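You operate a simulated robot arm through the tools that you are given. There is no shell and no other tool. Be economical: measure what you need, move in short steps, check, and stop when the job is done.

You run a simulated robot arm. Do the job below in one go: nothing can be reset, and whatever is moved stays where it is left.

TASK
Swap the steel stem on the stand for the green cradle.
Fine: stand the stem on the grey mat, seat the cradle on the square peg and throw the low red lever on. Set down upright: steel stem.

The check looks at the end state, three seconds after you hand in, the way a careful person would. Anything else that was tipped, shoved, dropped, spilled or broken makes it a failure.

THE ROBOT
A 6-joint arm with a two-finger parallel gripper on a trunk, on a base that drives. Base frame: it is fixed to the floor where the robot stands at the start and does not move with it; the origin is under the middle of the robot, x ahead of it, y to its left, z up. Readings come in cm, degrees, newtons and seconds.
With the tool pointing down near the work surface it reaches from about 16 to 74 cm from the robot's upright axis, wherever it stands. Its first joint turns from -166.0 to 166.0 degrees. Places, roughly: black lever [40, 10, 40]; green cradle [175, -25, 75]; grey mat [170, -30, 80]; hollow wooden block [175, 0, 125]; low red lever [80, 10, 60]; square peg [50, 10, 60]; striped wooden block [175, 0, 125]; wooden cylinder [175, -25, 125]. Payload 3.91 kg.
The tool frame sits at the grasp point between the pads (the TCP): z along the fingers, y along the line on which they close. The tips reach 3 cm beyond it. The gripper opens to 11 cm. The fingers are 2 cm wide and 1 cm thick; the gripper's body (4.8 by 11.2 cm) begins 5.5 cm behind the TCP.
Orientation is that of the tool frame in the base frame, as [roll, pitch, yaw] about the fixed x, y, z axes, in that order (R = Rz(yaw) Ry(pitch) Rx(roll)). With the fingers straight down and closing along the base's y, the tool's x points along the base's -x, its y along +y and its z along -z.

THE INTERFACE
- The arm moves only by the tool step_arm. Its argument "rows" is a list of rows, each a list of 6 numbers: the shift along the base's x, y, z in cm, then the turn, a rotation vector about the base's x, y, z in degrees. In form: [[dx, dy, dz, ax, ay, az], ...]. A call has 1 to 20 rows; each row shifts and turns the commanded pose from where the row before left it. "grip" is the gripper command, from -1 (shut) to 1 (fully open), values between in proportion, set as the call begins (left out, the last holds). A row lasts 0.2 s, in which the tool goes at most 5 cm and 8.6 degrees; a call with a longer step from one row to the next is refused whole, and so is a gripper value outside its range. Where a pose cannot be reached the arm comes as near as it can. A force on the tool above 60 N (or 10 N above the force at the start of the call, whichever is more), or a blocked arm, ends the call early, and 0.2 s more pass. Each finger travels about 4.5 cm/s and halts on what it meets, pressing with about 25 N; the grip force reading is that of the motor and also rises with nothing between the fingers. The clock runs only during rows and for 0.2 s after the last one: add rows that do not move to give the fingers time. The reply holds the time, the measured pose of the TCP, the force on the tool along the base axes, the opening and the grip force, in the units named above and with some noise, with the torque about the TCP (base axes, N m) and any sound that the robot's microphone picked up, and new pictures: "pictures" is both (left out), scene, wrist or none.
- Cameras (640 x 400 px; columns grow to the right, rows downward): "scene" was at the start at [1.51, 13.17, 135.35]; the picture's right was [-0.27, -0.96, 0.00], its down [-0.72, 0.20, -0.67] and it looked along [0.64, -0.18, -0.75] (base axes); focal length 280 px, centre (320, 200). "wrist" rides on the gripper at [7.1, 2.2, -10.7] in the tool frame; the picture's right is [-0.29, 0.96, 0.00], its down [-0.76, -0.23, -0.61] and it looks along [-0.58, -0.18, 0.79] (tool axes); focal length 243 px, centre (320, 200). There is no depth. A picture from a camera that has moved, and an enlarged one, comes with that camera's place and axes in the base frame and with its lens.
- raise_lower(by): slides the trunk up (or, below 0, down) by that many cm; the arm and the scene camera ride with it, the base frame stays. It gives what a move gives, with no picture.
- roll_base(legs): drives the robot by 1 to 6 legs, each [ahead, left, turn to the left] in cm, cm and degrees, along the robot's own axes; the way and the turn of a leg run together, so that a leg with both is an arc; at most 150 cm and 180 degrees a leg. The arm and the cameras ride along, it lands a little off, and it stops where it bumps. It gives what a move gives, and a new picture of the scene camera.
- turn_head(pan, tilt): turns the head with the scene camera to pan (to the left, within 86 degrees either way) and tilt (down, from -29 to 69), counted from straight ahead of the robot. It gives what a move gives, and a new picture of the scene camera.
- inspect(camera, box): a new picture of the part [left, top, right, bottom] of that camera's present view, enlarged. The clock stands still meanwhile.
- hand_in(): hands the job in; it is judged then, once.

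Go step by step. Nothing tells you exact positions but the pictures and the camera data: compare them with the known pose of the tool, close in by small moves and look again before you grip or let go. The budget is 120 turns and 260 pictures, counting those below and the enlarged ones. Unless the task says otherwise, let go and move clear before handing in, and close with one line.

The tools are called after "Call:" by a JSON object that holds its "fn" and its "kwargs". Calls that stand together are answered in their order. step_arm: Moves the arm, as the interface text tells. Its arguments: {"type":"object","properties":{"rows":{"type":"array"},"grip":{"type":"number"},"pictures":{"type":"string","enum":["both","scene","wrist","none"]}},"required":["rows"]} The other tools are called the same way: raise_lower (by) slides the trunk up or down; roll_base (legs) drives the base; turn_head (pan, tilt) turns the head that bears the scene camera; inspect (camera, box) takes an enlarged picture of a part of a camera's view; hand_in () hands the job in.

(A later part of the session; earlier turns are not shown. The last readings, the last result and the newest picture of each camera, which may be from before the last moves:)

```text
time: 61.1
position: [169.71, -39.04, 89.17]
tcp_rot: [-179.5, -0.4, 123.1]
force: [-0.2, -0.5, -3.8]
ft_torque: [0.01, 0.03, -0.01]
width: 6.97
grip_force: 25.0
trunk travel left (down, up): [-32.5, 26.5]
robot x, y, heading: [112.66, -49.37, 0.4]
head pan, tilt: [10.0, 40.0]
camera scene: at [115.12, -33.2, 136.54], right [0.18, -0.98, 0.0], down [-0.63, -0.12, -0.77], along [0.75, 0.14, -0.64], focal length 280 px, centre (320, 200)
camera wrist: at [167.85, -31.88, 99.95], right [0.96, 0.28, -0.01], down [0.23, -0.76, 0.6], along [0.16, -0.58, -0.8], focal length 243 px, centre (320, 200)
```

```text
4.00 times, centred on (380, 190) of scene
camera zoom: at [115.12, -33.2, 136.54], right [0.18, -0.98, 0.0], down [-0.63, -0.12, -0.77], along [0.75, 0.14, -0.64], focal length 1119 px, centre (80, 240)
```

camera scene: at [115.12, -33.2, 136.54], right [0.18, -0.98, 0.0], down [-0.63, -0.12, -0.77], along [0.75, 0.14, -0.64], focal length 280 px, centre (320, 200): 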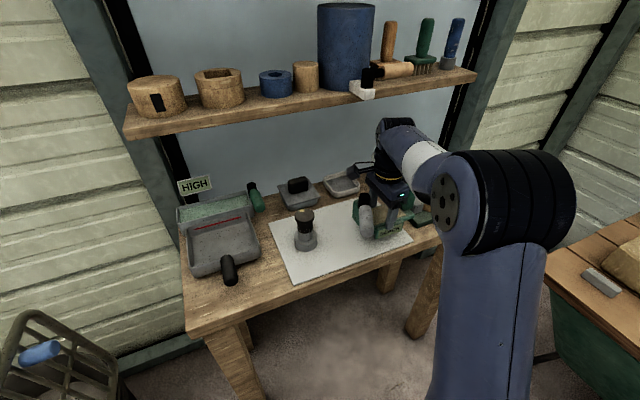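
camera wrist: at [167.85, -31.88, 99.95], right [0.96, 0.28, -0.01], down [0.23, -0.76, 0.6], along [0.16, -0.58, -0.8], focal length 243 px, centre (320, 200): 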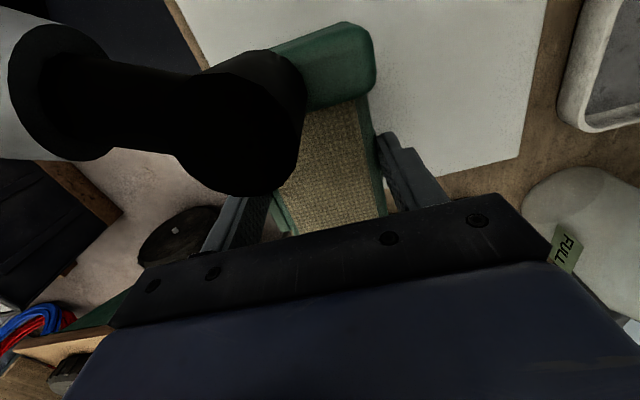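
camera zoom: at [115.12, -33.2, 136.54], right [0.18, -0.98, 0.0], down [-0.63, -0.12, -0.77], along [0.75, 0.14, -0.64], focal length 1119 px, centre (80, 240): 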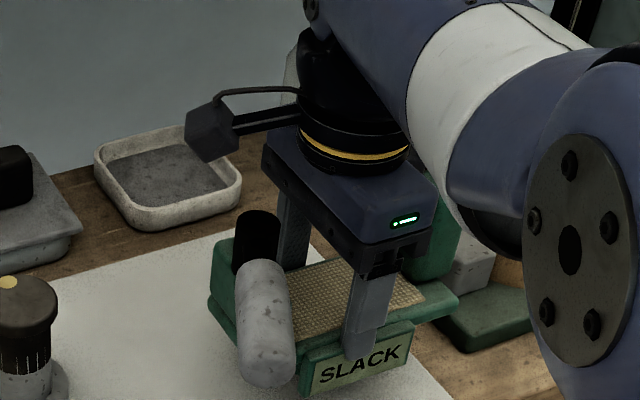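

Level and balanced (≈0.4 kg). Withdrawing away from the shelf and raising to look at its underside.

Call:
{"fn": "step_arm", "kwargs": {"rows": [[-2.5, -2, 1.5, 0, 0, 0], [-3, -2, 1.5, 0, 0, 0], [-3, -2, 1.5, 0, 0, 0], [-3, -2, 2, 0, 0, 0], [-3, -2, 2, 0, 0, 0], [-3, -2, 2, 0, 0, 0], [-2, 0, 4, 0, 0, 0], [0, 0, 4.5, 0, 0, 0], [0, 0, 4.5, 0, 0, 0], [0, 0, 4.5, 0, 0, 0], [0, 0, 4.5, 0, 0, 0], [0, 0, 4.5, 0, 0, 0]], "pictures": "scene"}}

```text
time: 63.7
position: [150.19, -51.05, 115.86]
tcp_rot: [-179.7, -0.3, 123.2]
force: [0.1, 0.6, -3.4]
ft_torque: [0.03, -0.01, 0.05]
width: 7.0
grip_force: 25.3
out of reach, approached as far as the arm can: row 10, 11, 12
trunk travel left (down, up): [-32.5, 26.5]
robot x, y, heading: [112.66, -50.1, 0.3]
head pan, tilt: [10.0, 40.0]
camera scene: at [115.11, -33.2, 136.54], right [0.18, -0.98, 0.0], down [-0.63, -0.12, -0.77], along [0.75, 0.14, -0.64], focal length 280 px, centre (320, 200)
```

scene: 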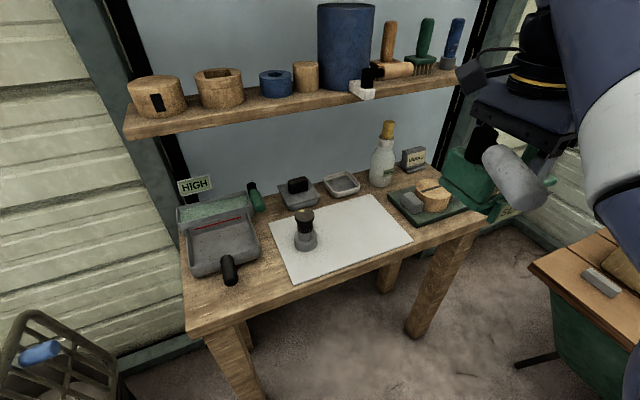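

The cradle is held high. I'll back out to the open area beside the stand and turn to face it (+y), then look at the cradle's underside.

Call:
{"fn": "roll_base", "kwargs": {"legs": [[-53, -2, 0], [0, 0, 90]]}}

Call:
{"fn": "turn_head", "kwargs": {"pan": -15, "tilt": 45}}

```text
time: 70.6
position: [60.95, -14.97, 115.83]
tcp_rot: [-179.7, -0.3, -147.7]
force: [0.8, -0.2, -3.2]
ft_torque: [0.02, 0.0, -0.03]
width: 6.97
grip_force: 25.1
trunk travel left (down, up): [-32.5, 26.5]
robot x, y, heading: [59.39, -52.13, 89.9]
head pan, tilt: [10.0, 40.0]
camera scene: at [42.68, -49.89, 136.54], right [0.99, 0.17, 0.0], down [0.11, -0.63, -0.77], along [-0.13, 0.75, -0.64], focal length 280 px, centre (320, 200)
```

scene: 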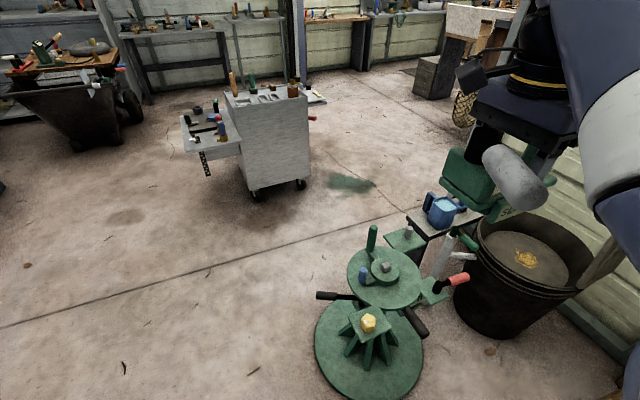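

```text
time: 71.5
position: [60.89, -14.92, 115.92]
tcp_rot: [-179.6, -0.4, -147.6]
force: [-0.4, -0.1, -4.0]
ft_torque: [-0.02, 0.06, 0.04]
width: 6.97
grip_force: 24.8
trunk travel left (down, up): [-32.5, 26.5]
robot x, y, heading: [59.74, -52.49, 89.9]
head pan, tilt: [-15.0, 45.0]
camera scene: at [46.25, -50.42, 135.82], right [0.97, -0.26, 0.0], down [-0.19, -0.68, -0.71], along [0.19, 0.68, -0.71], focal length 280 px, centre (320, 200)
```

scene: 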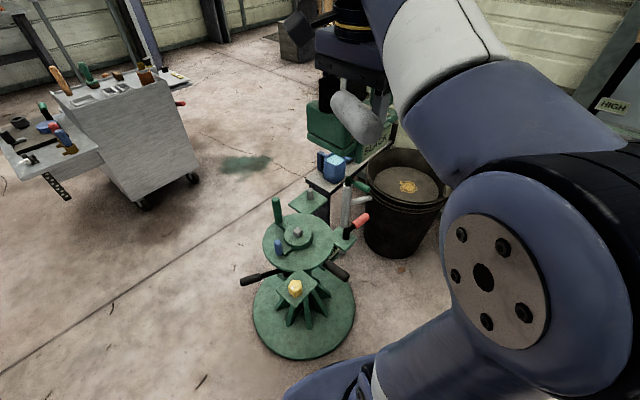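

Clear view of the stand. Now tilting the held cradle about 64° so its underside faces the scene camera.

Call:
{"fn": "step_arm", "kwargs": {"rows": [[2, 0, 0, 0, 8, 0], [2, 0, 0, 0, 8, 0], [2, 0, 0, 0, 8, 0], [2, 0, 0, 0, 8, 0], [2, 0, 0, 0, 8, 0], [2, 0, 0, 0, 8, 0], [2, 0, 0, 0, 8, 0], [0, 0, 0, 0, 8, 0], [0, 0, 0, 0, 0, 0]], "pictures": "scene"}}

Call:
{"fn": "turn_head", "kwargs": {"pan": -35, "tilt": 20}}

```text
time: 73.5
position: [67.28, -11.95, 103.29]
tcp_rot: [132.4, -49.4, -124.6]
force: [0.5, -0.2, -4.9]
ft_torque: [-0.01, 0.0, 0.05]
width: 6.98
grip_force: 24.8
out of reach, approached as far as the arm can: row 1, 2, 3, 4, 5, 6, 7, 8
trunk travel left (down, up): [-32.5, 26.5]
robot x, y, heading: [59.58, -53.05, 90.0]
head pan, tilt: [-15.0, 45.0]
camera scene: at [46.27, -50.4, 135.82], right [0.96, -0.26, 0.0], down [-0.19, -0.68, -0.71], along [0.19, 0.68, -0.71], focal length 280 px, centre (320, 200)
```

scene: 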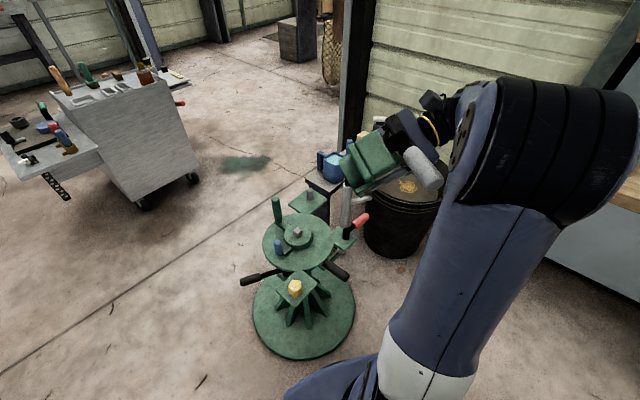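

```text
time: 74.4
position: [67.2, -12.1, 103.23]
tcp_rot: [132.3, -49.4, -124.6]
force: [-0.9, -0.3, -4.2]
ft_torque: [-0.02, 0.01, -0.03]
width: 6.96
grip_force: 25.3
trunk travel left (down, up): [-32.5, 26.5]
robot x, y, heading: [59.24, -52.38, 89.7]
head pan, tilt: [-35.0, 20.0]
camera scene: at [49.49, -50.65, 139.67], right [0.82, -0.58, 0.0], down [-0.2, -0.28, -0.94], along [0.54, 0.77, -0.34], focal length 280 px, centre (320, 200)
```

scene: 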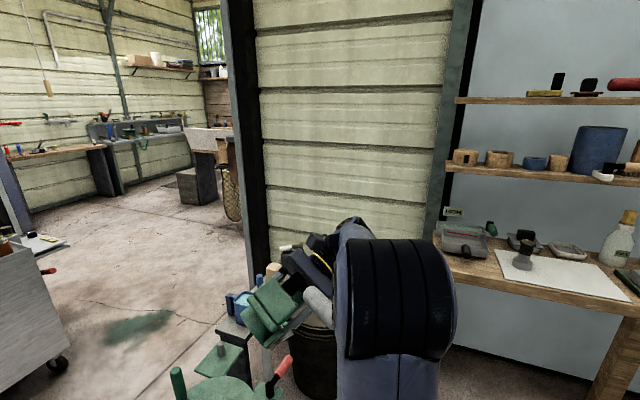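

Call:
{"fn": "inspect", "kwargs": {"camera": "scene", "box": [220, 230, 348, 310]}}

```text
5.00 times, centred on (284, 270) of scene
camera zoom: at [49.49, -50.65, 139.67], right [0.82, -0.58, 0.0], down [-0.2, -0.28, -0.94], along [0.54, 0.77, -0.34], focal length 1399 px, centre (500, -150)
```

zoom: 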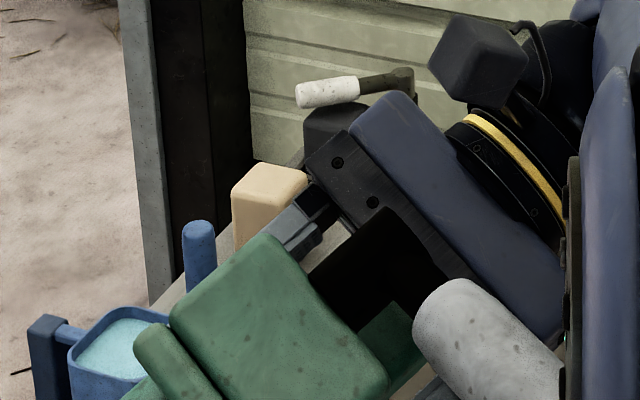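

The underside isn't visible yet; tilt more, swing it toward the camera and raise.

Call:
{"fn": "step_arm", "kwargs": {"rows": [[0, 0, 3, 0, 7, 0], [0, 0, 3, 0, 7, 0], [0, 0, 3, 0, 7, 0], [0, 0, 2, 0, 0, 8], [0, 0, 2, 0, 0, 8], [0, 0, 0, 0, 0, 8], [0, 0, 0, 0, 0, 8], [0, 0, 0, 0, 0, 0]], "pictures": "scene"}}

Call:
{"fn": "inspect", "kwargs": {"camera": "scene", "box": [220, 200, 380, 300]}}

```text
time: 76.2
position: [39.66, -7.9, 105.03]
tcp_rot: [99.8, -57.2, -66.9]
force: [0.2, -1.2, -4.8]
ft_torque: [-0.01, -0.01, -0.02]
width: 6.98
grip_force: 25.0
out of reach, approached as far as the arm can: row 1, 2, 3, 4, 5, 6, 7
trunk travel left (down, up): [-32.5, 26.5]
robot x, y, heading: [59.29, -51.85, 90.1]
head pan, tilt: [-35.0, 20.0]
camera scene: at [49.46, -50.64, 139.68], right [0.82, -0.58, 0.0], down [-0.2, -0.28, -0.94], along [0.54, 0.77, -0.34], focal length 280 px, centre (320, 200)
```

scene: 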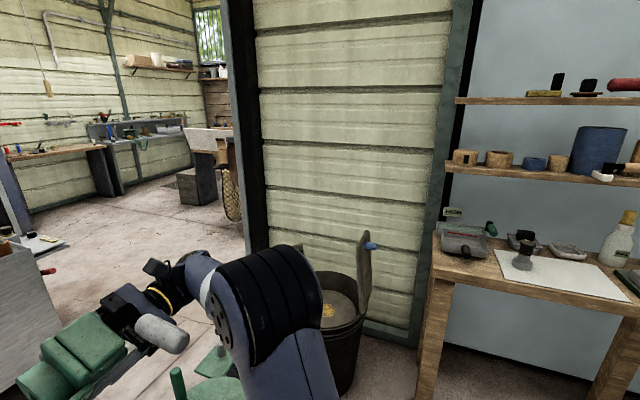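

```text
4.00 times, centred on (300, 250) of scene
camera zoom: at [49.46, -50.64, 139.68], right [0.82, -0.58, 0.0], down [-0.2, -0.28, -0.94], along [0.54, 0.77, -0.34], focal length 1119 px, centre (400, 0)
```

zoom: 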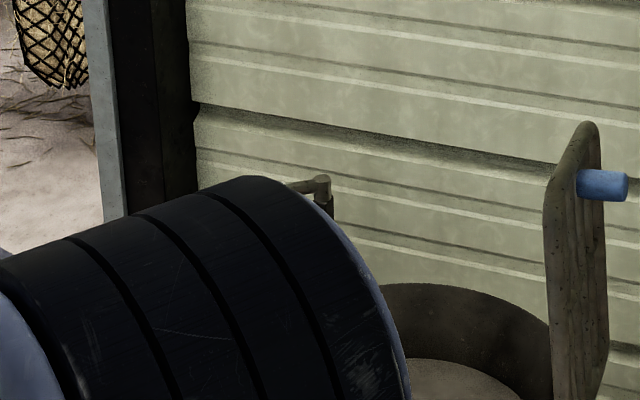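

Call:
{"fn": "turn_head", "kwargs": {"pan": 0, "tilt": 35}}

Call:
{"fn": "inspect", "kwargs": {"camera": "scene", "box": [200, 120, 400, 245]}}

```text
time: 77.2
position: [39.6, -7.94, 105.07]
tcp_rot: [99.7, -57.2, -66.8]
force: [-0.2, -0.6, -3.9]
ft_torque: [0.02, 0.0, 0.01]
width: 6.98
grip_force: 25.5
trunk travel left (down, up): [-32.5, 26.5]
robot x, y, heading: [59.51, -52.72, 89.8]
head pan, tilt: [0.0, 35.0]
camera scene: at [44.15, -49.45, 137.3], right [1.0, 0.0, 0.0], down [0.0, -0.57, -0.82], along [0.0, 0.82, -0.57], focal length 280 px, centre (320, 200)
```

scene: 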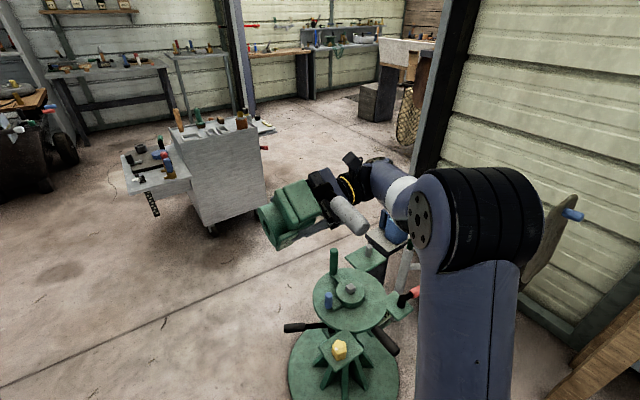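

```text
3.20 times, centred on (300, 182) of scene
camera zoom: at [44.15, -49.45, 137.3], right [1.0, 0.0, 0.0], down [0.0, -0.57, -0.82], along [0.0, 0.82, -0.57], focal length 895 px, centre (384, 256)
```

zoom: 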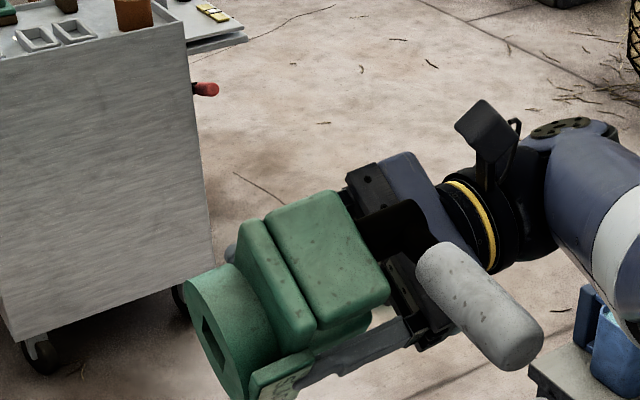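

The pedestal disc and its square socket are just visible. Swing 40° further toward the camera.

Call:
{"fn": "step_arm", "kwargs": {"rows": [[0, -1, 0, 0, 0, 8], [0, -1, 0, 0, 0, 8], [0, -1, 0, 0, 0, 8], [0, -1, 0, 0, 0, 8], [0, -1, 0, 0, 0, 8], [0, 0, 0, 0, 0, 0]], "pictures": "scene"}}

Call:
{"fn": "inspect", "kwargs": {"camera": "scene", "box": [220, 140, 380, 240]}}

```text
time: 78.6
position: [23.43, -26.51, 94.45]
tcp_rot: [100.0, -57.1, -26.8]
force: [0.0, 0.4, -3.5]
ft_torque: [-0.01, -0.01, -0.04]
width: 6.97
grip_force: 24.6
out of reach, approached as far as the arm can: row 1, 2, 3, 4, 5
trunk travel left (down, up): [-32.5, 26.5]
robot x, y, heading: [59.73, -52.5, 89.9]
head pan, tilt: [0.0, 35.0]
camera scene: at [44.12, -49.47, 137.29], right [1.0, 0.0, 0.0], down [0.0, -0.57, -0.82], along [0.0, 0.82, -0.57], focal length 280 px, centre (320, 200)
```

scene: 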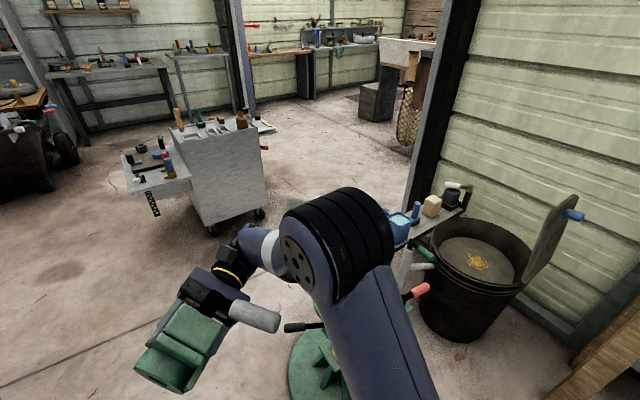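

```text
4.00 times, centred on (300, 190) of scene
camera zoom: at [44.12, -49.47, 137.29], right [1.0, 0.0, 0.0], down [0.0, -0.57, -0.82], along [0.0, 0.82, -0.57], focal length 1119 px, centre (400, 240)
```

zoom: 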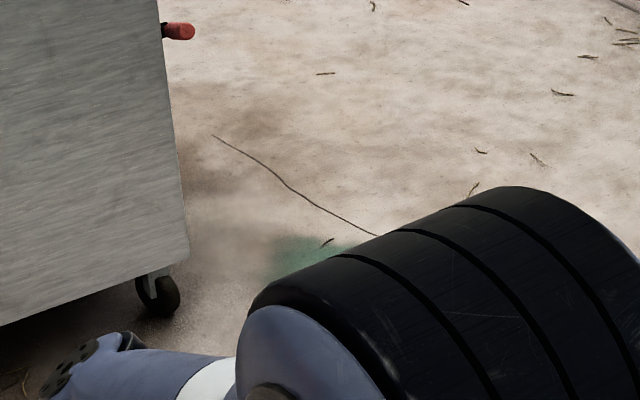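

Call:
{"fn": "inspect", "kwargs": {"camera": "scene", "box": [112, 300, 272, 400]}}

```text
4.00 times, centred on (192, 350) of scene
camera zoom: at [44.12, -49.47, 137.29], right [1.0, 0.0, 0.0], down [0.0, -0.57, -0.82], along [0.0, 0.82, -0.57], focal length 1119 px, centre (832, -400)
```

zoom: 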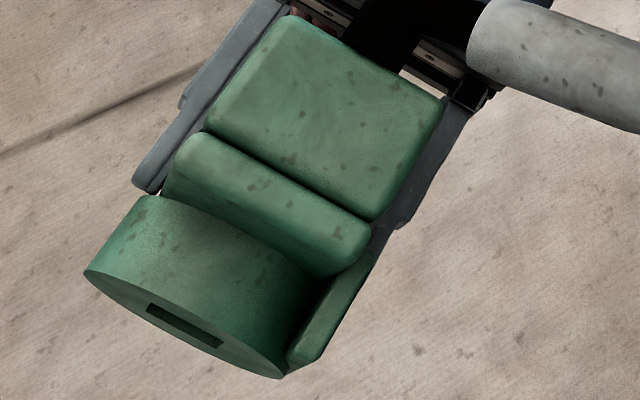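

I can see the socket is a square aligned with the cradle's axes and centred in the round pedestal, but at a grazing angle. I'll tip it upward 40° for a frontal view.

Call:
{"fn": "step_arm", "kwargs": {"rows": [[1, 1, 1, -7.6, 2.5, 0], [1, 1, 1, -7.6, 2.5, 0], [1, 1, 1, -7.6, 2.5, 0], [1, 1, 1, -7.6, 2.5, 0], [1, 1, 1, -7.6, 2.5, 0], [0, 0, 0, 0, 0, 0]], "pictures": "none"}}

Call:
{"fn": "turn_head", "kwargs": {"pan": 20, "tilt": 50}}

```text
time: 80.0
position: [11.56, -42.96, 97.71]
tcp_rot: [40.0, -47.5, 19.6]
force: [-0.8, 0.4, -3.9]
ft_torque: [0.01, -0.01, -0.02]
width: 6.97
grip_force: 25.1
out of reach, approached as far as the arm can: row 1, 2, 3, 4, 5
trunk travel left (down, up): [-32.5, 26.5]
robot x, y, heading: [59.39, -52.29, 90.0]
head pan, tilt: [0.0, 35.0]
```

```text
time: 80.8
position: [11.47, -43.06, 97.63]
tcp_rot: [40.3, -47.4, 19.5]
force: [0.6, 1.0, -3.5]
ft_torque: [0.02, 0.0, 0.0]
width: 6.98
grip_force: 24.9
trunk travel left (down, up): [-32.5, 26.5]
robot x, y, heading: [59.8, -52.49, 89.7]
head pan, tilt: [20.0, 50.0]
camera scene: at [41.48, -51.03, 135.12], right [0.94, 0.34, 0.0], down [0.26, -0.72, -0.64], along [-0.22, 0.61, -0.77], focal length 280 px, centre (320, 200)
```

scene: 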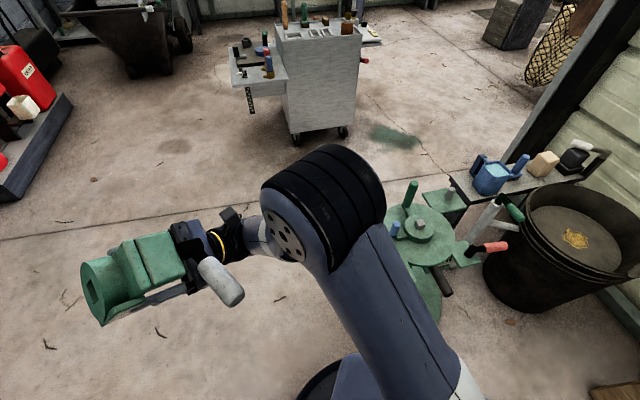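

Call:
{"fn": "turn_head", "kwargs": {"pan": 60, "tilt": 45}}

Call:
{"fn": "inspect", "kwargs": {"camera": "scene", "box": [200, 140, 400, 265]}}

```text
time: 81.9
position: [11.55, -42.85, 97.6]
tcp_rot: [40.3, -47.6, 19.5]
force: [0.9, -0.1, -4.4]
ft_torque: [0.03, -0.02, 0.01]
width: 7.0
grip_force: 25.0
trunk travel left (down, up): [-32.5, 26.5]
robot x, y, heading: [59.27, -51.98, 89.8]
head pan, tilt: [60.0, 45.0]
camera scene: at [37.06, -54.18, 135.81], right [0.5, 0.86, 0.0], down [0.61, -0.36, -0.71], along [-0.61, 0.36, -0.71], focal length 280 px, centre (320, 200)
```

scene: 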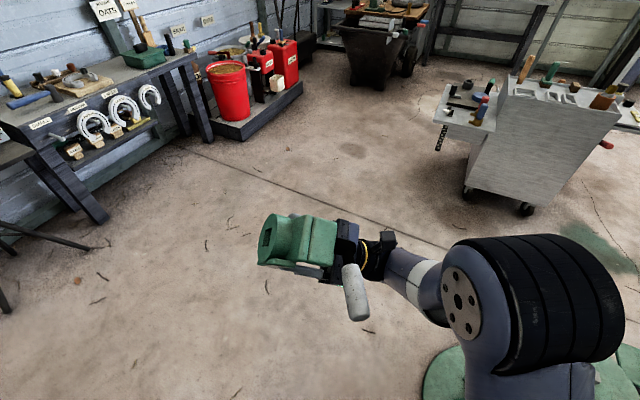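

```text
3.20 times, centred on (300, 202) of scene
camera zoom: at [37.06, -54.18, 135.81], right [0.5, 0.86, 0.0], down [0.61, -0.36, -0.71], along [-0.61, 0.36, -0.71], focal length 895 px, centre (384, 192)
```

zoom: 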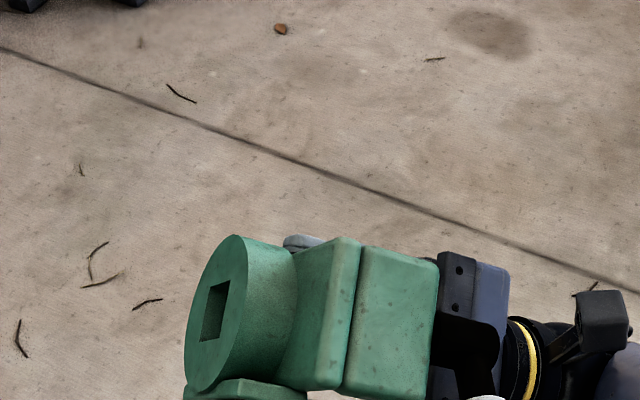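

Now the socket is clear: square, aligned with the cradle axes, centred within a few mm of the TCP (≈0.5 cm toward the post, ≈0.1–0.2 cm to the rear). I'll undo the tilts in reverse order.

Call:
{"fn": "step_arm", "kwargs": {"rows": [[0, 0, 0, 7.6, -2.5, 0], [0, 0, 0, 7.6, -2.5, 0], [0, 0, 0, 7.6, -2.5, 0], [0, 0, 0, 7.6, -2.5, 0], [0, 0, 0, 7.6, -2.5, 0]], "pictures": "none"}}

Call:
{"fn": "step_arm", "kwargs": {"rows": [[0, 0, 0, 0, 0, -8], [0, 0, 0, 0, 0, -8], [0, 0, 0, 0, 0, -8], [0, 0, 0, 0, 0, -8], [0, 0, 0, 0, 0, -8], [0, 0, 0, 0, 0, -8], [0, 0, 0, 0, 0, -8], [0, 0, 0, 0, 0, -8], [0, 0, 0, 0, 0, -8]], "pictures": "none"}}

Call:
{"fn": "turn_head", "kwargs": {"pan": -5, "tilt": 40}}

```text
time: 83.1
position: [11.48, -42.85, 97.6]
tcp_rot: [103.8, -56.6, -31.6]
force: [-0.3, 0.4, -4.9]
ft_torque: [0.02, 0.0, 0.01]
width: 6.98
grip_force: 25.0
trunk travel left (down, up): [-32.5, 26.5]
robot x, y, heading: [59.3, -52.36, 89.8]
head pan, tilt: [60.0, 45.0]
```

```text
time: 85.1
position: [11.87, -40.85, 98.15]
tcp_rot: [104.2, -56.5, -103.2]
force: [-0.5, -0.5, -3.2]
ft_torque: [0.01, 0.01, -0.03]
width: 6.99
grip_force: 25.5
out of reach, approached as far as the arm can: row 9
trunk travel left (down, up): [-32.5, 26.5]
robot x, y, heading: [59.33, -52.22, 89.7]
head pan, tilt: [60.0, 45.0]
```

```text
time: 86.4
position: [11.9, -40.97, 98.19]
tcp_rot: [104.0, -56.7, -103.1]
force: [0.1, 0.4, -4.6]
ft_torque: [-0.01, 0.05, 0.01]
width: 6.97
grip_force: 24.9
trunk travel left (down, up): [-32.5, 26.5]
robot x, y, heading: [59.17, -52.48, 89.7]
head pan, tilt: [-5.0, 40.0]
camera scene: at [44.86, -49.81, 136.54], right [1.0, -0.09, 0.0], down [-0.06, -0.64, -0.77], along [0.07, 0.76, -0.64], focal length 280 px, centre (320, 200)
```

scene: 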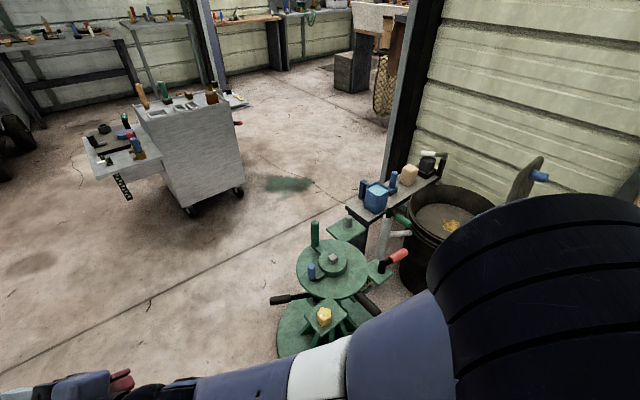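

Commands were rebased on the measured pose. Undo the last tilt while sweeping back to the front.

Call:
{"fn": "step_arm", "kwargs": {"rows": [[1.5, 3, 0, 0, -8, 0], [1.5, 3, 0, 0, -8, 0], [2, 3, 0, 0, -8, 0], [2, 3, 0, 0, -8, 0], [2.5, 3, 0, 0, -8, 0], [2.5, 3, 0, 0, -8, 0], [3, 3, 0, 0, -8, 0], [3, 3, 0, 0, -8, 0], [3, 3, 0, 0, -8, 0], [3, 3, 0, 0, -8, 0], [3, 3, 0, 0, -5, 0], [0, 0, 0, 0, 0, 0]], "pictures": "scene"}}

```text
time: 89.0
position: [38.75, -8.07, 98.08]
tcp_rot: [179.8, 3.1, -147.7]
force: [-0.8, 0.4, -3.8]
ft_torque: [0.01, -0.01, 0.05]
width: 6.99
grip_force: 24.7
trunk travel left (down, up): [-32.5, 26.5]
robot x, y, heading: [59.41, -52.48, 90.0]
head pan, tilt: [-5.0, 40.0]
camera scene: at [44.88, -49.77, 136.54], right [1.0, -0.09, 0.0], down [-0.06, -0.64, -0.77], along [0.07, 0.76, -0.64], focal length 280 px, centre (320, 200)
```

scene: 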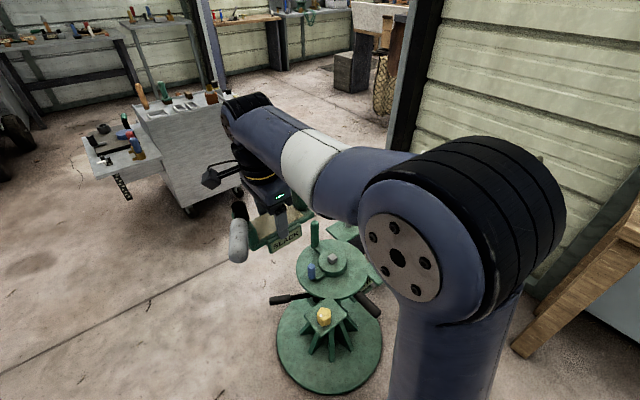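

Nearly upright again (3° off). Before correcting, I'll measure peg and posts from this second viewpoint.

Call:
{"fn": "inspect", "kwargs": {"camera": "scene", "box": [290, 215, 402, 285]}}

Call:
{"fn": "inspect", "kwargs": {"camera": "scene", "box": [200, 160, 340, 248]}}

```text
5.71 times, centred on (346, 250) of scene
camera zoom: at [44.88, -49.77, 136.54], right [1.0, -0.09, 0.0], down [-0.06, -0.64, -0.77], along [0.07, 0.76, -0.64], focal length 1599 px, centre (171, -86)
```

zoom: 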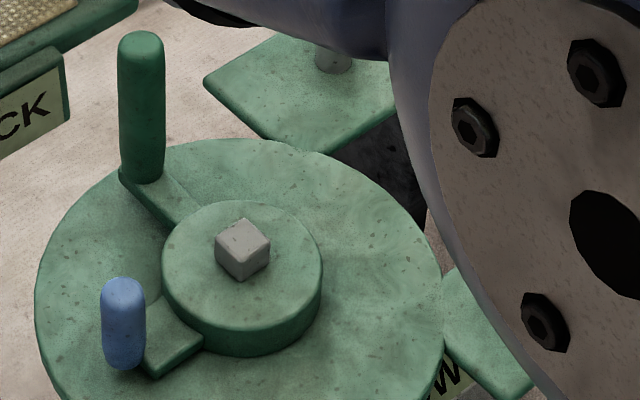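

```text
4.55 times, centred on (270, 204) of scene
camera zoom: at [44.88, -49.77, 136.54], right [1.0, -0.09, 0.0], down [-0.06, -0.64, -0.77], along [0.07, 0.76, -0.64], focal length 1272 px, centre (547, 182)
```

zoom: 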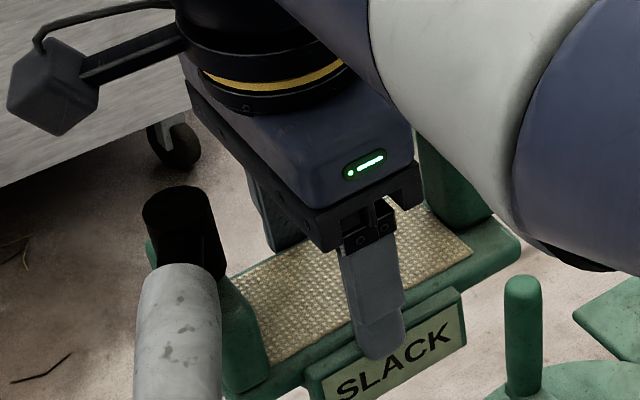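

Refined: peg centre (54.7,11.2), top z≈59, yaw ≈42°, about 1.5 cm tall. Cradle's long axis will go at 42°, clear of the green and blue posts. Straighten, turn +9.7° and go above the peg.

Call:
{"fn": "step_arm", "kwargs": {"rows": [[2, 2.5, 0, -1.66, 2.6, 3], [3, 3, 0, 0, 0, 6.7], [3, 3.5, -1, 0, 0, 0], [3, 3.5, -2, 0, 0, 0], [3, 3.5, -3, 0, 0, 0], [1.65, 2.8, -4, 0, 0, 0], [0, 0, -4, 0, 0, 0], [0, 0, -3, 0, 0, 0], [0, 0, 0, 0, 0, 0]], "pictures": "scene"}}

```text
refused: row 4 steps farther than a row can; nothing moved
```

Call:
{"fn": "step_arm", "kwargs": {"rows": [[2, 2.5, 0, -1.66, 2.6, 3], [3, 3, 0, 0, 0, 6.7], [3, 3.5, -1, 0, 0, 0], [3, 3.5, -1, 0, 0, 0], [3, 3.5, -1, 0, 0, 0], [1.65, 2.8, -3, 0, 0, 0], [0, 0, -4, 0, 0, 0], [0, 0, -4, 0, 0, 0], [0, 0, -3, 0, 0, 0], [0, 0, 0, 0, 0, 0]], "pictures": "scene"}}

Call:
{"fn": "inspect", "kwargs": {"camera": "scene", "box": [280, 180, 420, 268]}}

```text
time: 91.2
position: [54.55, 10.97, 81.21]
tcp_rot: [179.7, 0.0, -137.9]
force: [0.7, 0.3, -3.6]
ft_torque: [-0.01, -0.01, -0.01]
width: 6.97
grip_force: 24.7
trunk travel left (down, up): [-32.5, 26.5]
robot x, y, heading: [59.45, -52.91, 89.8]
head pan, tilt: [-5.0, 40.0]
camera scene: at [44.89, -49.76, 136.54], right [1.0, -0.09, 0.0], down [-0.06, -0.64, -0.77], along [0.07, 0.76, -0.64], focal length 280 px, centre (320, 200)
```

scene: 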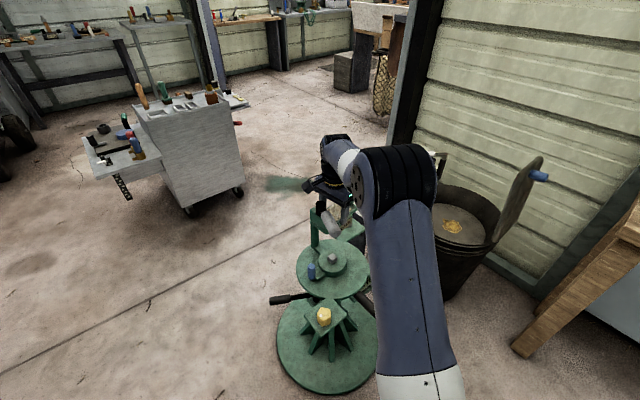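

```text
4.55 times, centred on (350, 224) of scene
camera zoom: at [44.89, -49.76, 136.54], right [1.0, -0.09, 0.0], down [-0.06, -0.64, -0.77], along [0.07, 0.76, -0.64], focal length 1272 px, centre (184, 91)
```

zoom: 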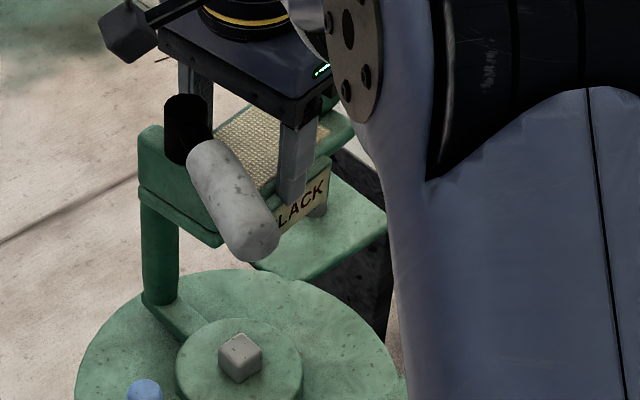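

Aligned in angle. Lowering to ~70 (about 5 cm above the peg) and viewing from both cameras.

Call:
{"fn": "step_arm", "kwargs": {"rows": [[-0.15, -0.2, -3, 0, 0, 0], [0, 0, -3, 0, 0, 0], [0, 0, -3, 0, 0, 0], [0, 0, -2, 0, 0, 0], [0, 0, 0, 0, 0, 0]], "pictures": "both"}}

Call:
{"fn": "inspect", "kwargs": {"camera": "scene", "box": [290, 210, 402, 280]}}

```text
time: 92.4
position: [54.27, 10.57, 70.07]
tcp_rot: [179.6, 0.0, -137.9]
force: [-1.0, 0.7, -5.0]
ft_torque: [-0.03, 0.02, 0.0]
width: 6.98
grip_force: 25.0
trunk travel left (down, up): [-32.5, 26.5]
robot x, y, heading: [59.65, -51.86, 89.9]
head pan, tilt: [-5.0, 40.0]
camera scene: at [44.89, -49.77, 136.54], right [1.0, -0.09, 0.0], down [-0.06, -0.64, -0.77], along [0.07, 0.76, -0.64], focal length 280 px, centre (320, 200)
camera wrist: at [47.68, 7.46, 80.96], right [-0.43, 0.9, 0.0], down [0.72, 0.34, 0.61], along [0.55, 0.26, -0.79], focal length 243 px, centre (320, 200)
```

scene: 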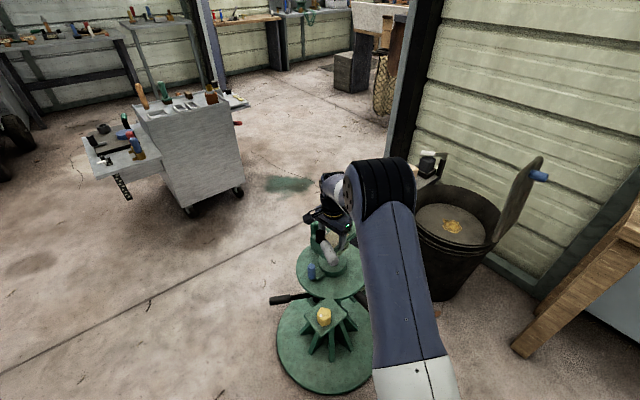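
wrist: 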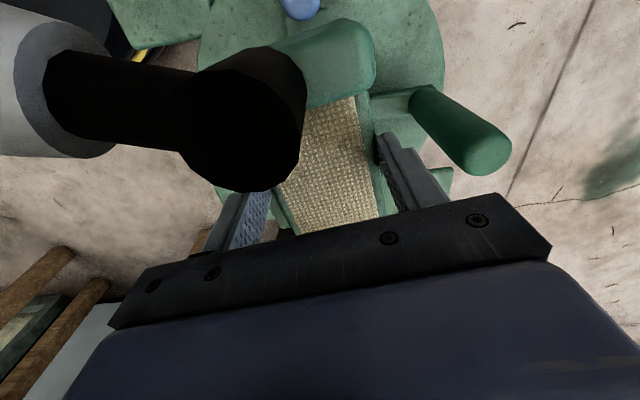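

```text
5.71 times, centred on (346, 245) of scene
camera zoom: at [44.89, -49.77, 136.54], right [1.0, -0.09, 0.0], down [-0.06, -0.64, -0.77], along [0.07, 0.76, -0.64], focal length 1599 px, centre (171, -57)
```

zoom: 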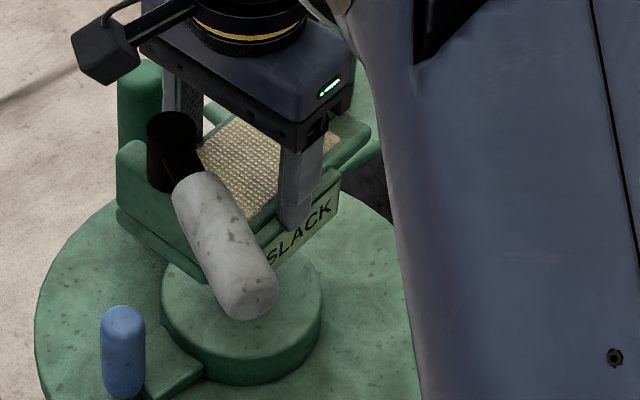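

Descending slowly to feel for the peg.

Call:
{"fn": "step_arm", "kwargs": {"rows": [[0.1, 0.15, -1.5, 0, 0, 0], [0, 0, -1.5, 0, 0, 0], [0, 0, -1, 0, 0, 0], [0, 0, -0.3, 0, 0, 0], [0, 0, -0.2, 0, 0, 0], [0, 0, -0.2, 0, 0, 0], [0, 0, -0.2, 0, 0, 0], [0, 0, -0.2, 0, 0, 0], [0, 0, -0.2, 0, 0, 0], [0, 0, -0.2, 0, 0, 0], [0, 0, -0.2, 0, 0, 0], [0, 0, -0.2, 0, 0, 0], [0, 0, -0.2, 0, 0, 0], [0, 0, 0, 0, 0, 0]], "pictures": "scene"}}

Call:
{"fn": "inspect", "kwargs": {"camera": "scene", "box": [290, 210, 402, 280]}}

```text
time: 95.4
position: [54.37, 10.79, 63.99]
tcp_rot: [179.8, -0.1, -137.9]
force: [-4.9, -4.5, -6.1]
ft_torque: [-0.21, 0.27, -0.07]
width: 6.98
grip_force: 24.8
trunk travel left (down, up): [-32.5, 26.5]
robot x, y, heading: [59.2, -52.2, 89.8]
head pan, tilt: [-5.0, 40.0]
camera scene: at [44.85, -49.79, 136.52], right [1.0, -0.09, 0.0], down [-0.06, -0.64, -0.77], along [0.07, 0.76, -0.64], focal length 280 px, centre (320, 200)
```

scene: 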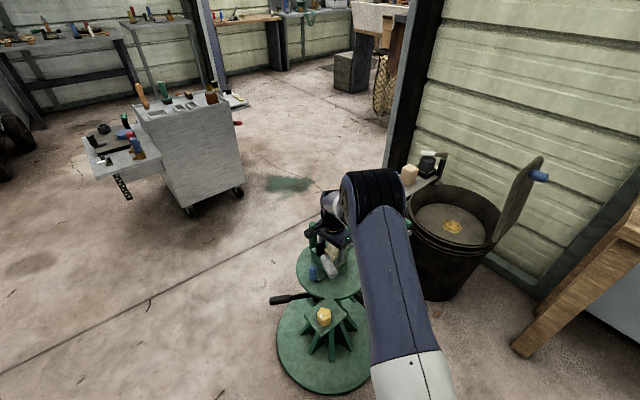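

```text
5.71 times, centred on (346, 245) of scene
camera zoom: at [44.85, -49.79, 136.52], right [1.0, -0.09, 0.0], down [-0.06, -0.64, -0.77], along [0.07, 0.76, -0.64], focal length 1599 px, centre (171, -57)
```

zoom: 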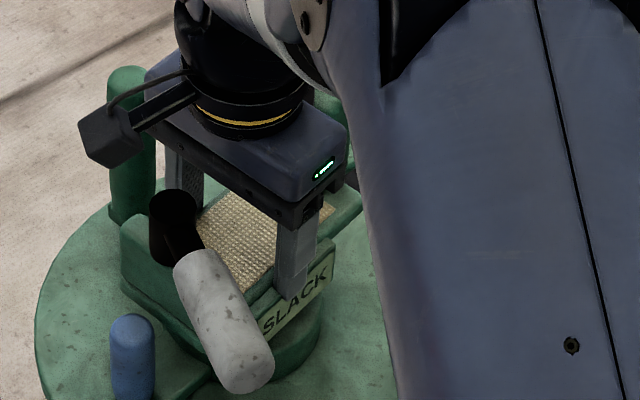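

It has gone onto the peg (1 cm below first-contact height), with a slight side load along the long axis. Ease 2 mm that way and keep lowering.

Call:
{"fn": "step_arm", "kwargs": {"rows": [[-0.15, -0.13, 0, 0, 0, 0], [0, 0, 0, 0, 0, 0]], "pictures": "none"}}

Call:
{"fn": "step_arm", "kwargs": {"rows": [[0, 0, -0.2, 0, 0, 0], [0, 0, -0.2, 0, 0, 0], [0, 0, -0.2, 0, 0, 0], [0, 0, -0.2, 0, 0, 0]], "pictures": "none"}}

```text
time: 96.0
position: [54.36, 10.61, 64.13]
tcp_rot: [179.7, 0.1, -137.9]
force: [0.3, 0.1, -3.7]
ft_torque: [0.0, -0.01, 0.01]
width: 6.96
grip_force: 25.1
trunk travel left (down, up): [-32.5, 26.5]
robot x, y, heading: [59.12, -52.23, 89.8]
head pan, tilt: [-5.0, 40.0]
```

```text
time: 97.0
position: [54.23, 10.53, 63.15]
tcp_rot: [179.7, 0.0, -137.9]
force: [-0.1, -0.8, -3.0]
ft_torque: [0.0, 0.04, -0.01]
width: 6.97
grip_force: 24.8
trunk travel left (down, up): [-32.5, 26.5]
robot x, y, heading: [59.58, -51.93, 89.9]
head pan, tilt: [-5.0, 40.0]
```

Side load vanished and it slides down freely. Continuing to bottom contact.

Call:
{"fn": "step_arm", "kwargs": {"rows": [[0, 0, -0.2, 0, 0, 0], [0, 0, -0.15, 0, 0, 0], [0, 0, -0.15, 0, 0, 0], [0, 0, -0.15, 0, 0, 0], [0, 0, -0.15, 0, 0, 0], [0, 0, -0.15, 0, 0, 0], [0, 0, -0.15, 0, 0, 0]], "pictures": "none"}}

```text
time: 98.6
position: [54.32, 10.64, 62.58]
tcp_rot: [179.4, 0.3, -137.9]
force: [-0.3, -6.4, 45.5]
ft_torque: [-1.51, -0.46, -0.09]
width: 6.94
grip_force: 24.7
trunk travel left (down, up): [-32.5, 26.5]
robot x, y, heading: [59.65, -52.14, 89.9]
head pan, tilt: [-5.0, 40.0]
```

Bottomed at TCP 62.6 (matches the boss height). Relieve the pressure and release.

Call:
{"fn": "step_arm", "kwargs": {"rows": [[0, 0, 0.3, 0, 0, 0], [0, 0, 0, 0, 0, 0]], "pictures": "none"}}

Call:
{"fn": "step_arm", "kwargs": {"rows": [[0, 0, 0, 0, 0, 0], [0, 0, 0, 0, 0, 0], [0, 0, 0, 0, 0, 0], [0, 0, 0, 0, 0, 0]], "grip": 0.6, "pictures": "both"}}

Call:
{"fn": "inspect", "kwargs": {"camera": "scene", "box": [290, 210, 402, 280]}}

```text
time: 99.2
position: [54.35, 10.73, 62.55]
tcp_rot: [179.4, 0.2, -137.9]
force: [-1.3, 0.5, 28.8]
ft_torque: [0.04, -0.78, -0.04]
width: 6.97
grip_force: 25.2
trunk travel left (down, up): [-32.5, 26.5]
robot x, y, heading: [59.73, -52.48, 89.6]
head pan, tilt: [-5.0, 40.0]
```

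```text
time: 100.2
position: [54.26, 10.57, 62.59]
tcp_rot: [179.7, 0.1, -137.9]
force: [-1.6, 3.6, 5.8]
ft_torque: [-0.36, -0.12, -0.03]
width: 8.34
grip_force: 0.0
trunk travel left (down, up): [-32.5, 26.5]
robot x, y, heading: [59.31, -52.48, 89.8]
head pan, tilt: [-5.0, 40.0]
camera scene: at [44.85, -49.97, 136.54], right [1.0, -0.09, 0.0], down [-0.06, -0.64, -0.77], along [0.07, 0.76, -0.64], focal length 280 px, centre (320, 200)
camera wrist: at [47.65, 7.37, 73.33], right [-0.43, 0.9, 0.01], down [0.72, 0.34, 0.61], along [0.55, 0.26, -0.79], focal length 243 px, centre (320, 200)
```

scene: 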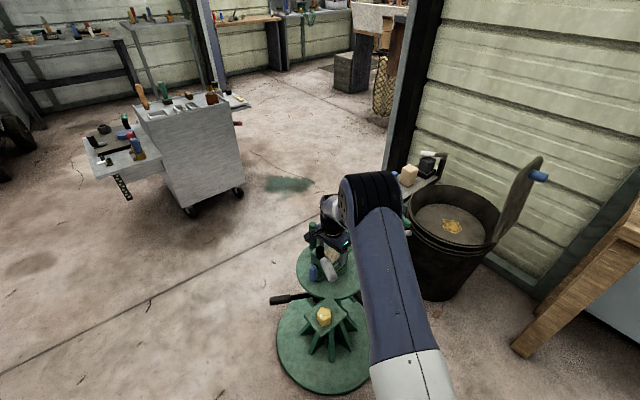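
wrist: 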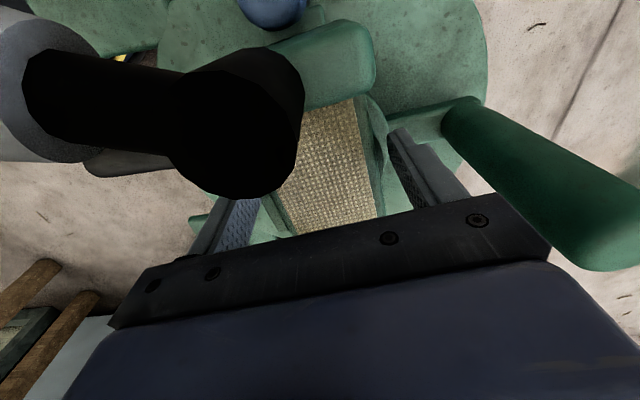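

```text
5.71 times, centred on (346, 245) of scene
camera zoom: at [44.85, -49.97, 136.54], right [1.0, -0.09, 0.0], down [-0.06, -0.64, -0.77], along [0.07, 0.76, -0.64], focal length 1599 px, centre (171, -57)
```

zoom: 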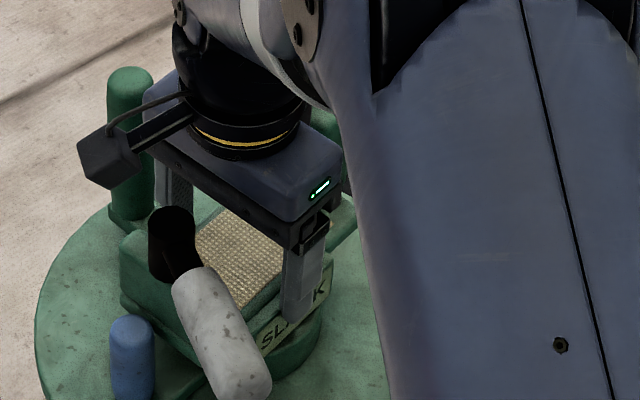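

Released. Raise straight up slowly, watching that nothing drags.

Call:
{"fn": "step_arm", "kwargs": {"rows": [[0, 0, 0, 0, 0, 0], [0, 0, 0.3, 0, 0, 0], [0, 0, 0.3, 0, 0, 0], [0, 0, 0, 0, 0, 0]], "grip": 0.75, "pictures": "none"}}

Call:
{"fn": "step_arm", "kwargs": {"rows": [[0, 0, 1, 0, 0, 0], [0, 0, 2, 0, 0, 0], [0, 0, 3, 0, 0, 0], [0, 0, 4, 0, 0, 0], [0, 0, 4, 0, 0, 0], [0, 0, 4, 0, 0, 0], [0, 0, 4, 0, 0, 0], [-3, -3, 2, 0, 0, 0], [-3, -3, 0, 0, 0, 0], [-3, -3, 0, 0, 0, 0], [0, 0, 0, 0, 0, 0]], "pictures": "both"}}

Call:
{"fn": "inspect", "kwargs": {"camera": "scene", "box": [290, 210, 434, 300]}}

Call:
{"fn": "inspect", "kwargs": {"camera": "wrist", "box": [180, 0, 500, 200]}}

```text
time: 101.2
position: [54.39, 10.54, 63.05]
tcp_rot: [179.8, 0.0, -137.9]
force: [-0.6, -0.1, 0.3]
ft_torque: [0.0, 0.01, -0.01]
width: 9.65
grip_force: 0.0
trunk travel left (down, up): [-32.5, 26.5]
robot x, y, heading: [59.21, -52.17, 89.8]
head pan, tilt: [-5.0, 40.0]
```

```text
time: 103.6
position: [45.29, 1.53, 86.96]
tcp_rot: [179.7, 0.0, -137.9]
force: [0.3, -0.2, 0.5]
ft_torque: [0.03, -0.03, 0.01]
width: 9.65
grip_force: 0.0
trunk travel left (down, up): [-32.5, 26.5]
robot x, y, heading: [59.69, -52.13, 89.9]
head pan, tilt: [-5.0, 40.0]
camera scene: at [44.88, -49.82, 136.54], right [1.0, -0.09, 0.0], down [-0.06, -0.64, -0.77], along [0.07, 0.76, -0.64], focal length 280 px, centre (320, 200)
camera wrist: at [38.64, -1.65, 97.81], right [-0.43, 0.9, 0.01], down [0.72, 0.34, 0.61], along [0.55, 0.26, -0.79], focal length 243 px, centre (320, 200)
```

scene: 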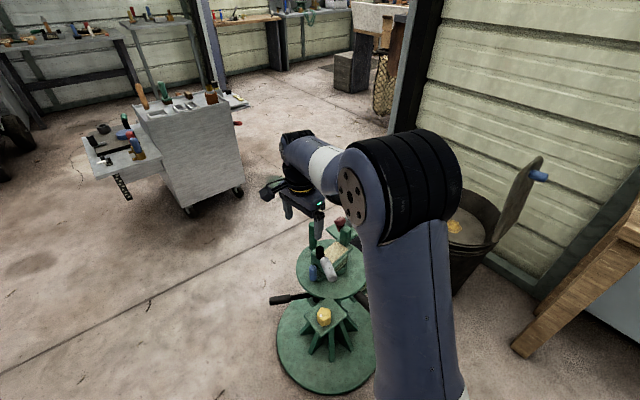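
wrist: 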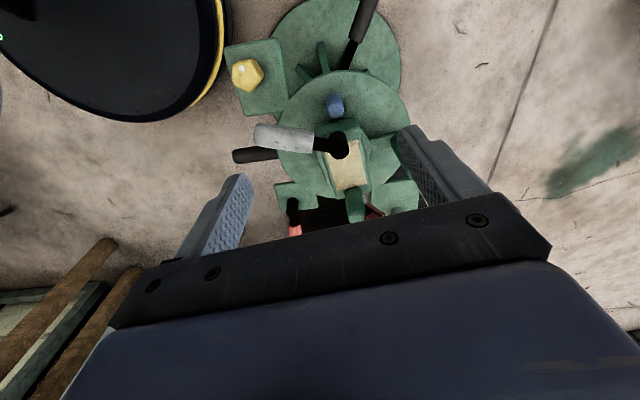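

```text
4.44 times, centred on (362, 255) of scene
camera zoom: at [44.88, -49.82, 136.54], right [1.0, -0.09, 0.0], down [-0.06, -0.64, -0.77], along [0.07, 0.76, -0.64], focal length 1244 px, centre (133, -44)
```

zoom: 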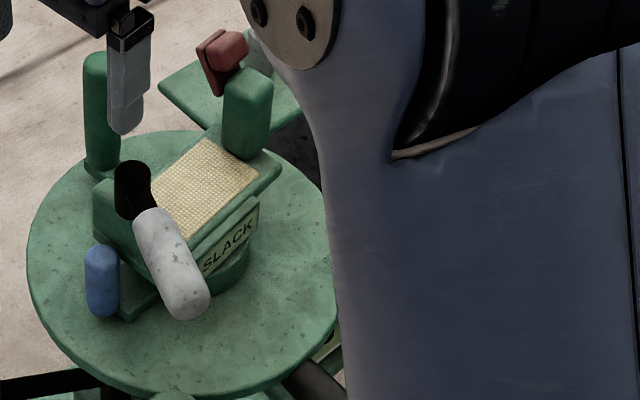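

```text
2.00 times, centred on (340, 100) of wrist
camera zoom: at [38.64, -1.65, 97.81], right [-0.43, 0.9, 0.01], down [0.72, 0.34, 0.61], along [0.55, 0.26, -0.79], focal length 485 px, centre (280, 400)
```

zoom: 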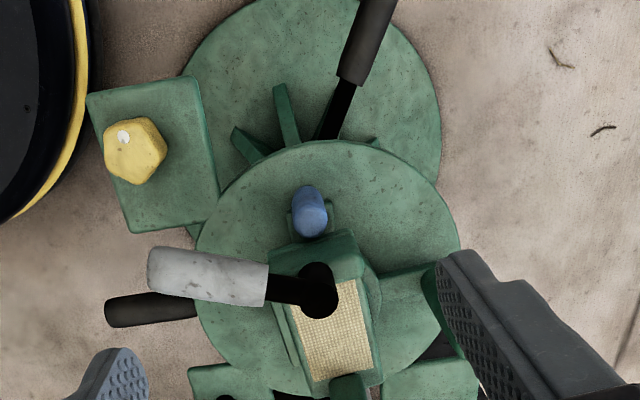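

Cradle is seated. Now get the arm out of the line of sight and examine the red lever and its label.

Call:
{"fn": "step_arm", "kwargs": {"rows": [[-4, -2, 1, 0, 0, 0], [-4, -2, 1, 0, 0, 0], [-4, -2, 1, 0, 0, 0], [-4, -2, 1, 0, 0, 0], [-3, -2, 1, 0, 0, 0], [-3, -3, 0, 0, 0, 0]], "pictures": "none"}}

Call:
{"fn": "turn_head", "kwargs": {"pan": -20, "tilt": 42}}

Call:
{"fn": "inspect", "kwargs": {"camera": "scene", "box": [240, 150, 400, 250]}}

```text
time: 105.0
position: [23.32, -11.48, 91.97]
tcp_rot: [179.8, -0.1, -137.9]
force: [-0.5, -0.1, 0.6]
ft_torque: [0.01, 0.0, -0.01]
width: 9.62
grip_force: 0.0
trunk travel left (down, up): [-32.5, 26.5]
robot x, y, heading: [59.79, -52.16, 89.5]
head pan, tilt: [-5.0, 40.0]
```

```text
time: 105.8
position: [23.33, -11.2, 92.08]
tcp_rot: [179.7, 0.0, -137.9]
force: [0.8, -0.2, 0.1]
ft_torque: [0.0, 0.01, 0.03]
width: 9.6
grip_force: 0.1
trunk travel left (down, up): [-32.5, 26.5]
robot x, y, heading: [59.74, -52.3, 89.6]
head pan, tilt: [-20.0, 42.0]
camera scene: at [47.0, -50.43, 136.25], right [0.94, -0.34, 0.0], down [-0.23, -0.63, -0.74], along [0.26, 0.7, -0.67], focal length 280 px, centre (320, 200)
```

scene: 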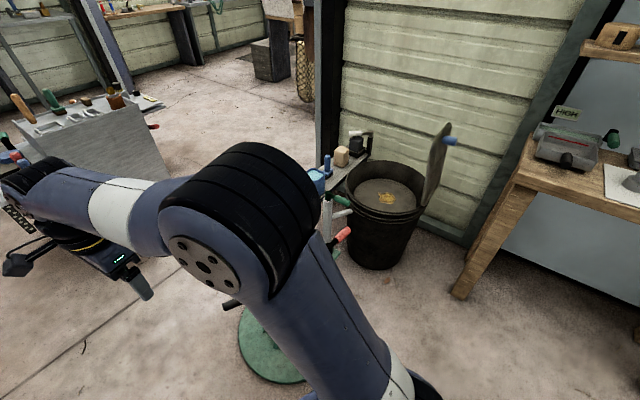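

```text
4.00 times, centred on (320, 200) of scene
camera zoom: at [47.0, -50.43, 136.25], right [0.94, -0.34, 0.0], down [-0.23, -0.63, -0.74], along [0.26, 0.7, -0.67], focal length 1119 px, centre (320, 200)
```

zoom: 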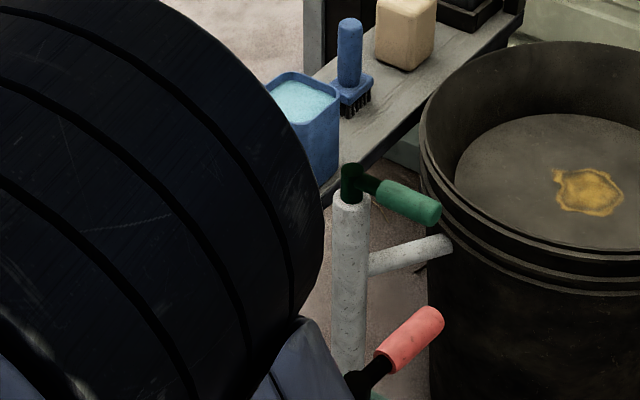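

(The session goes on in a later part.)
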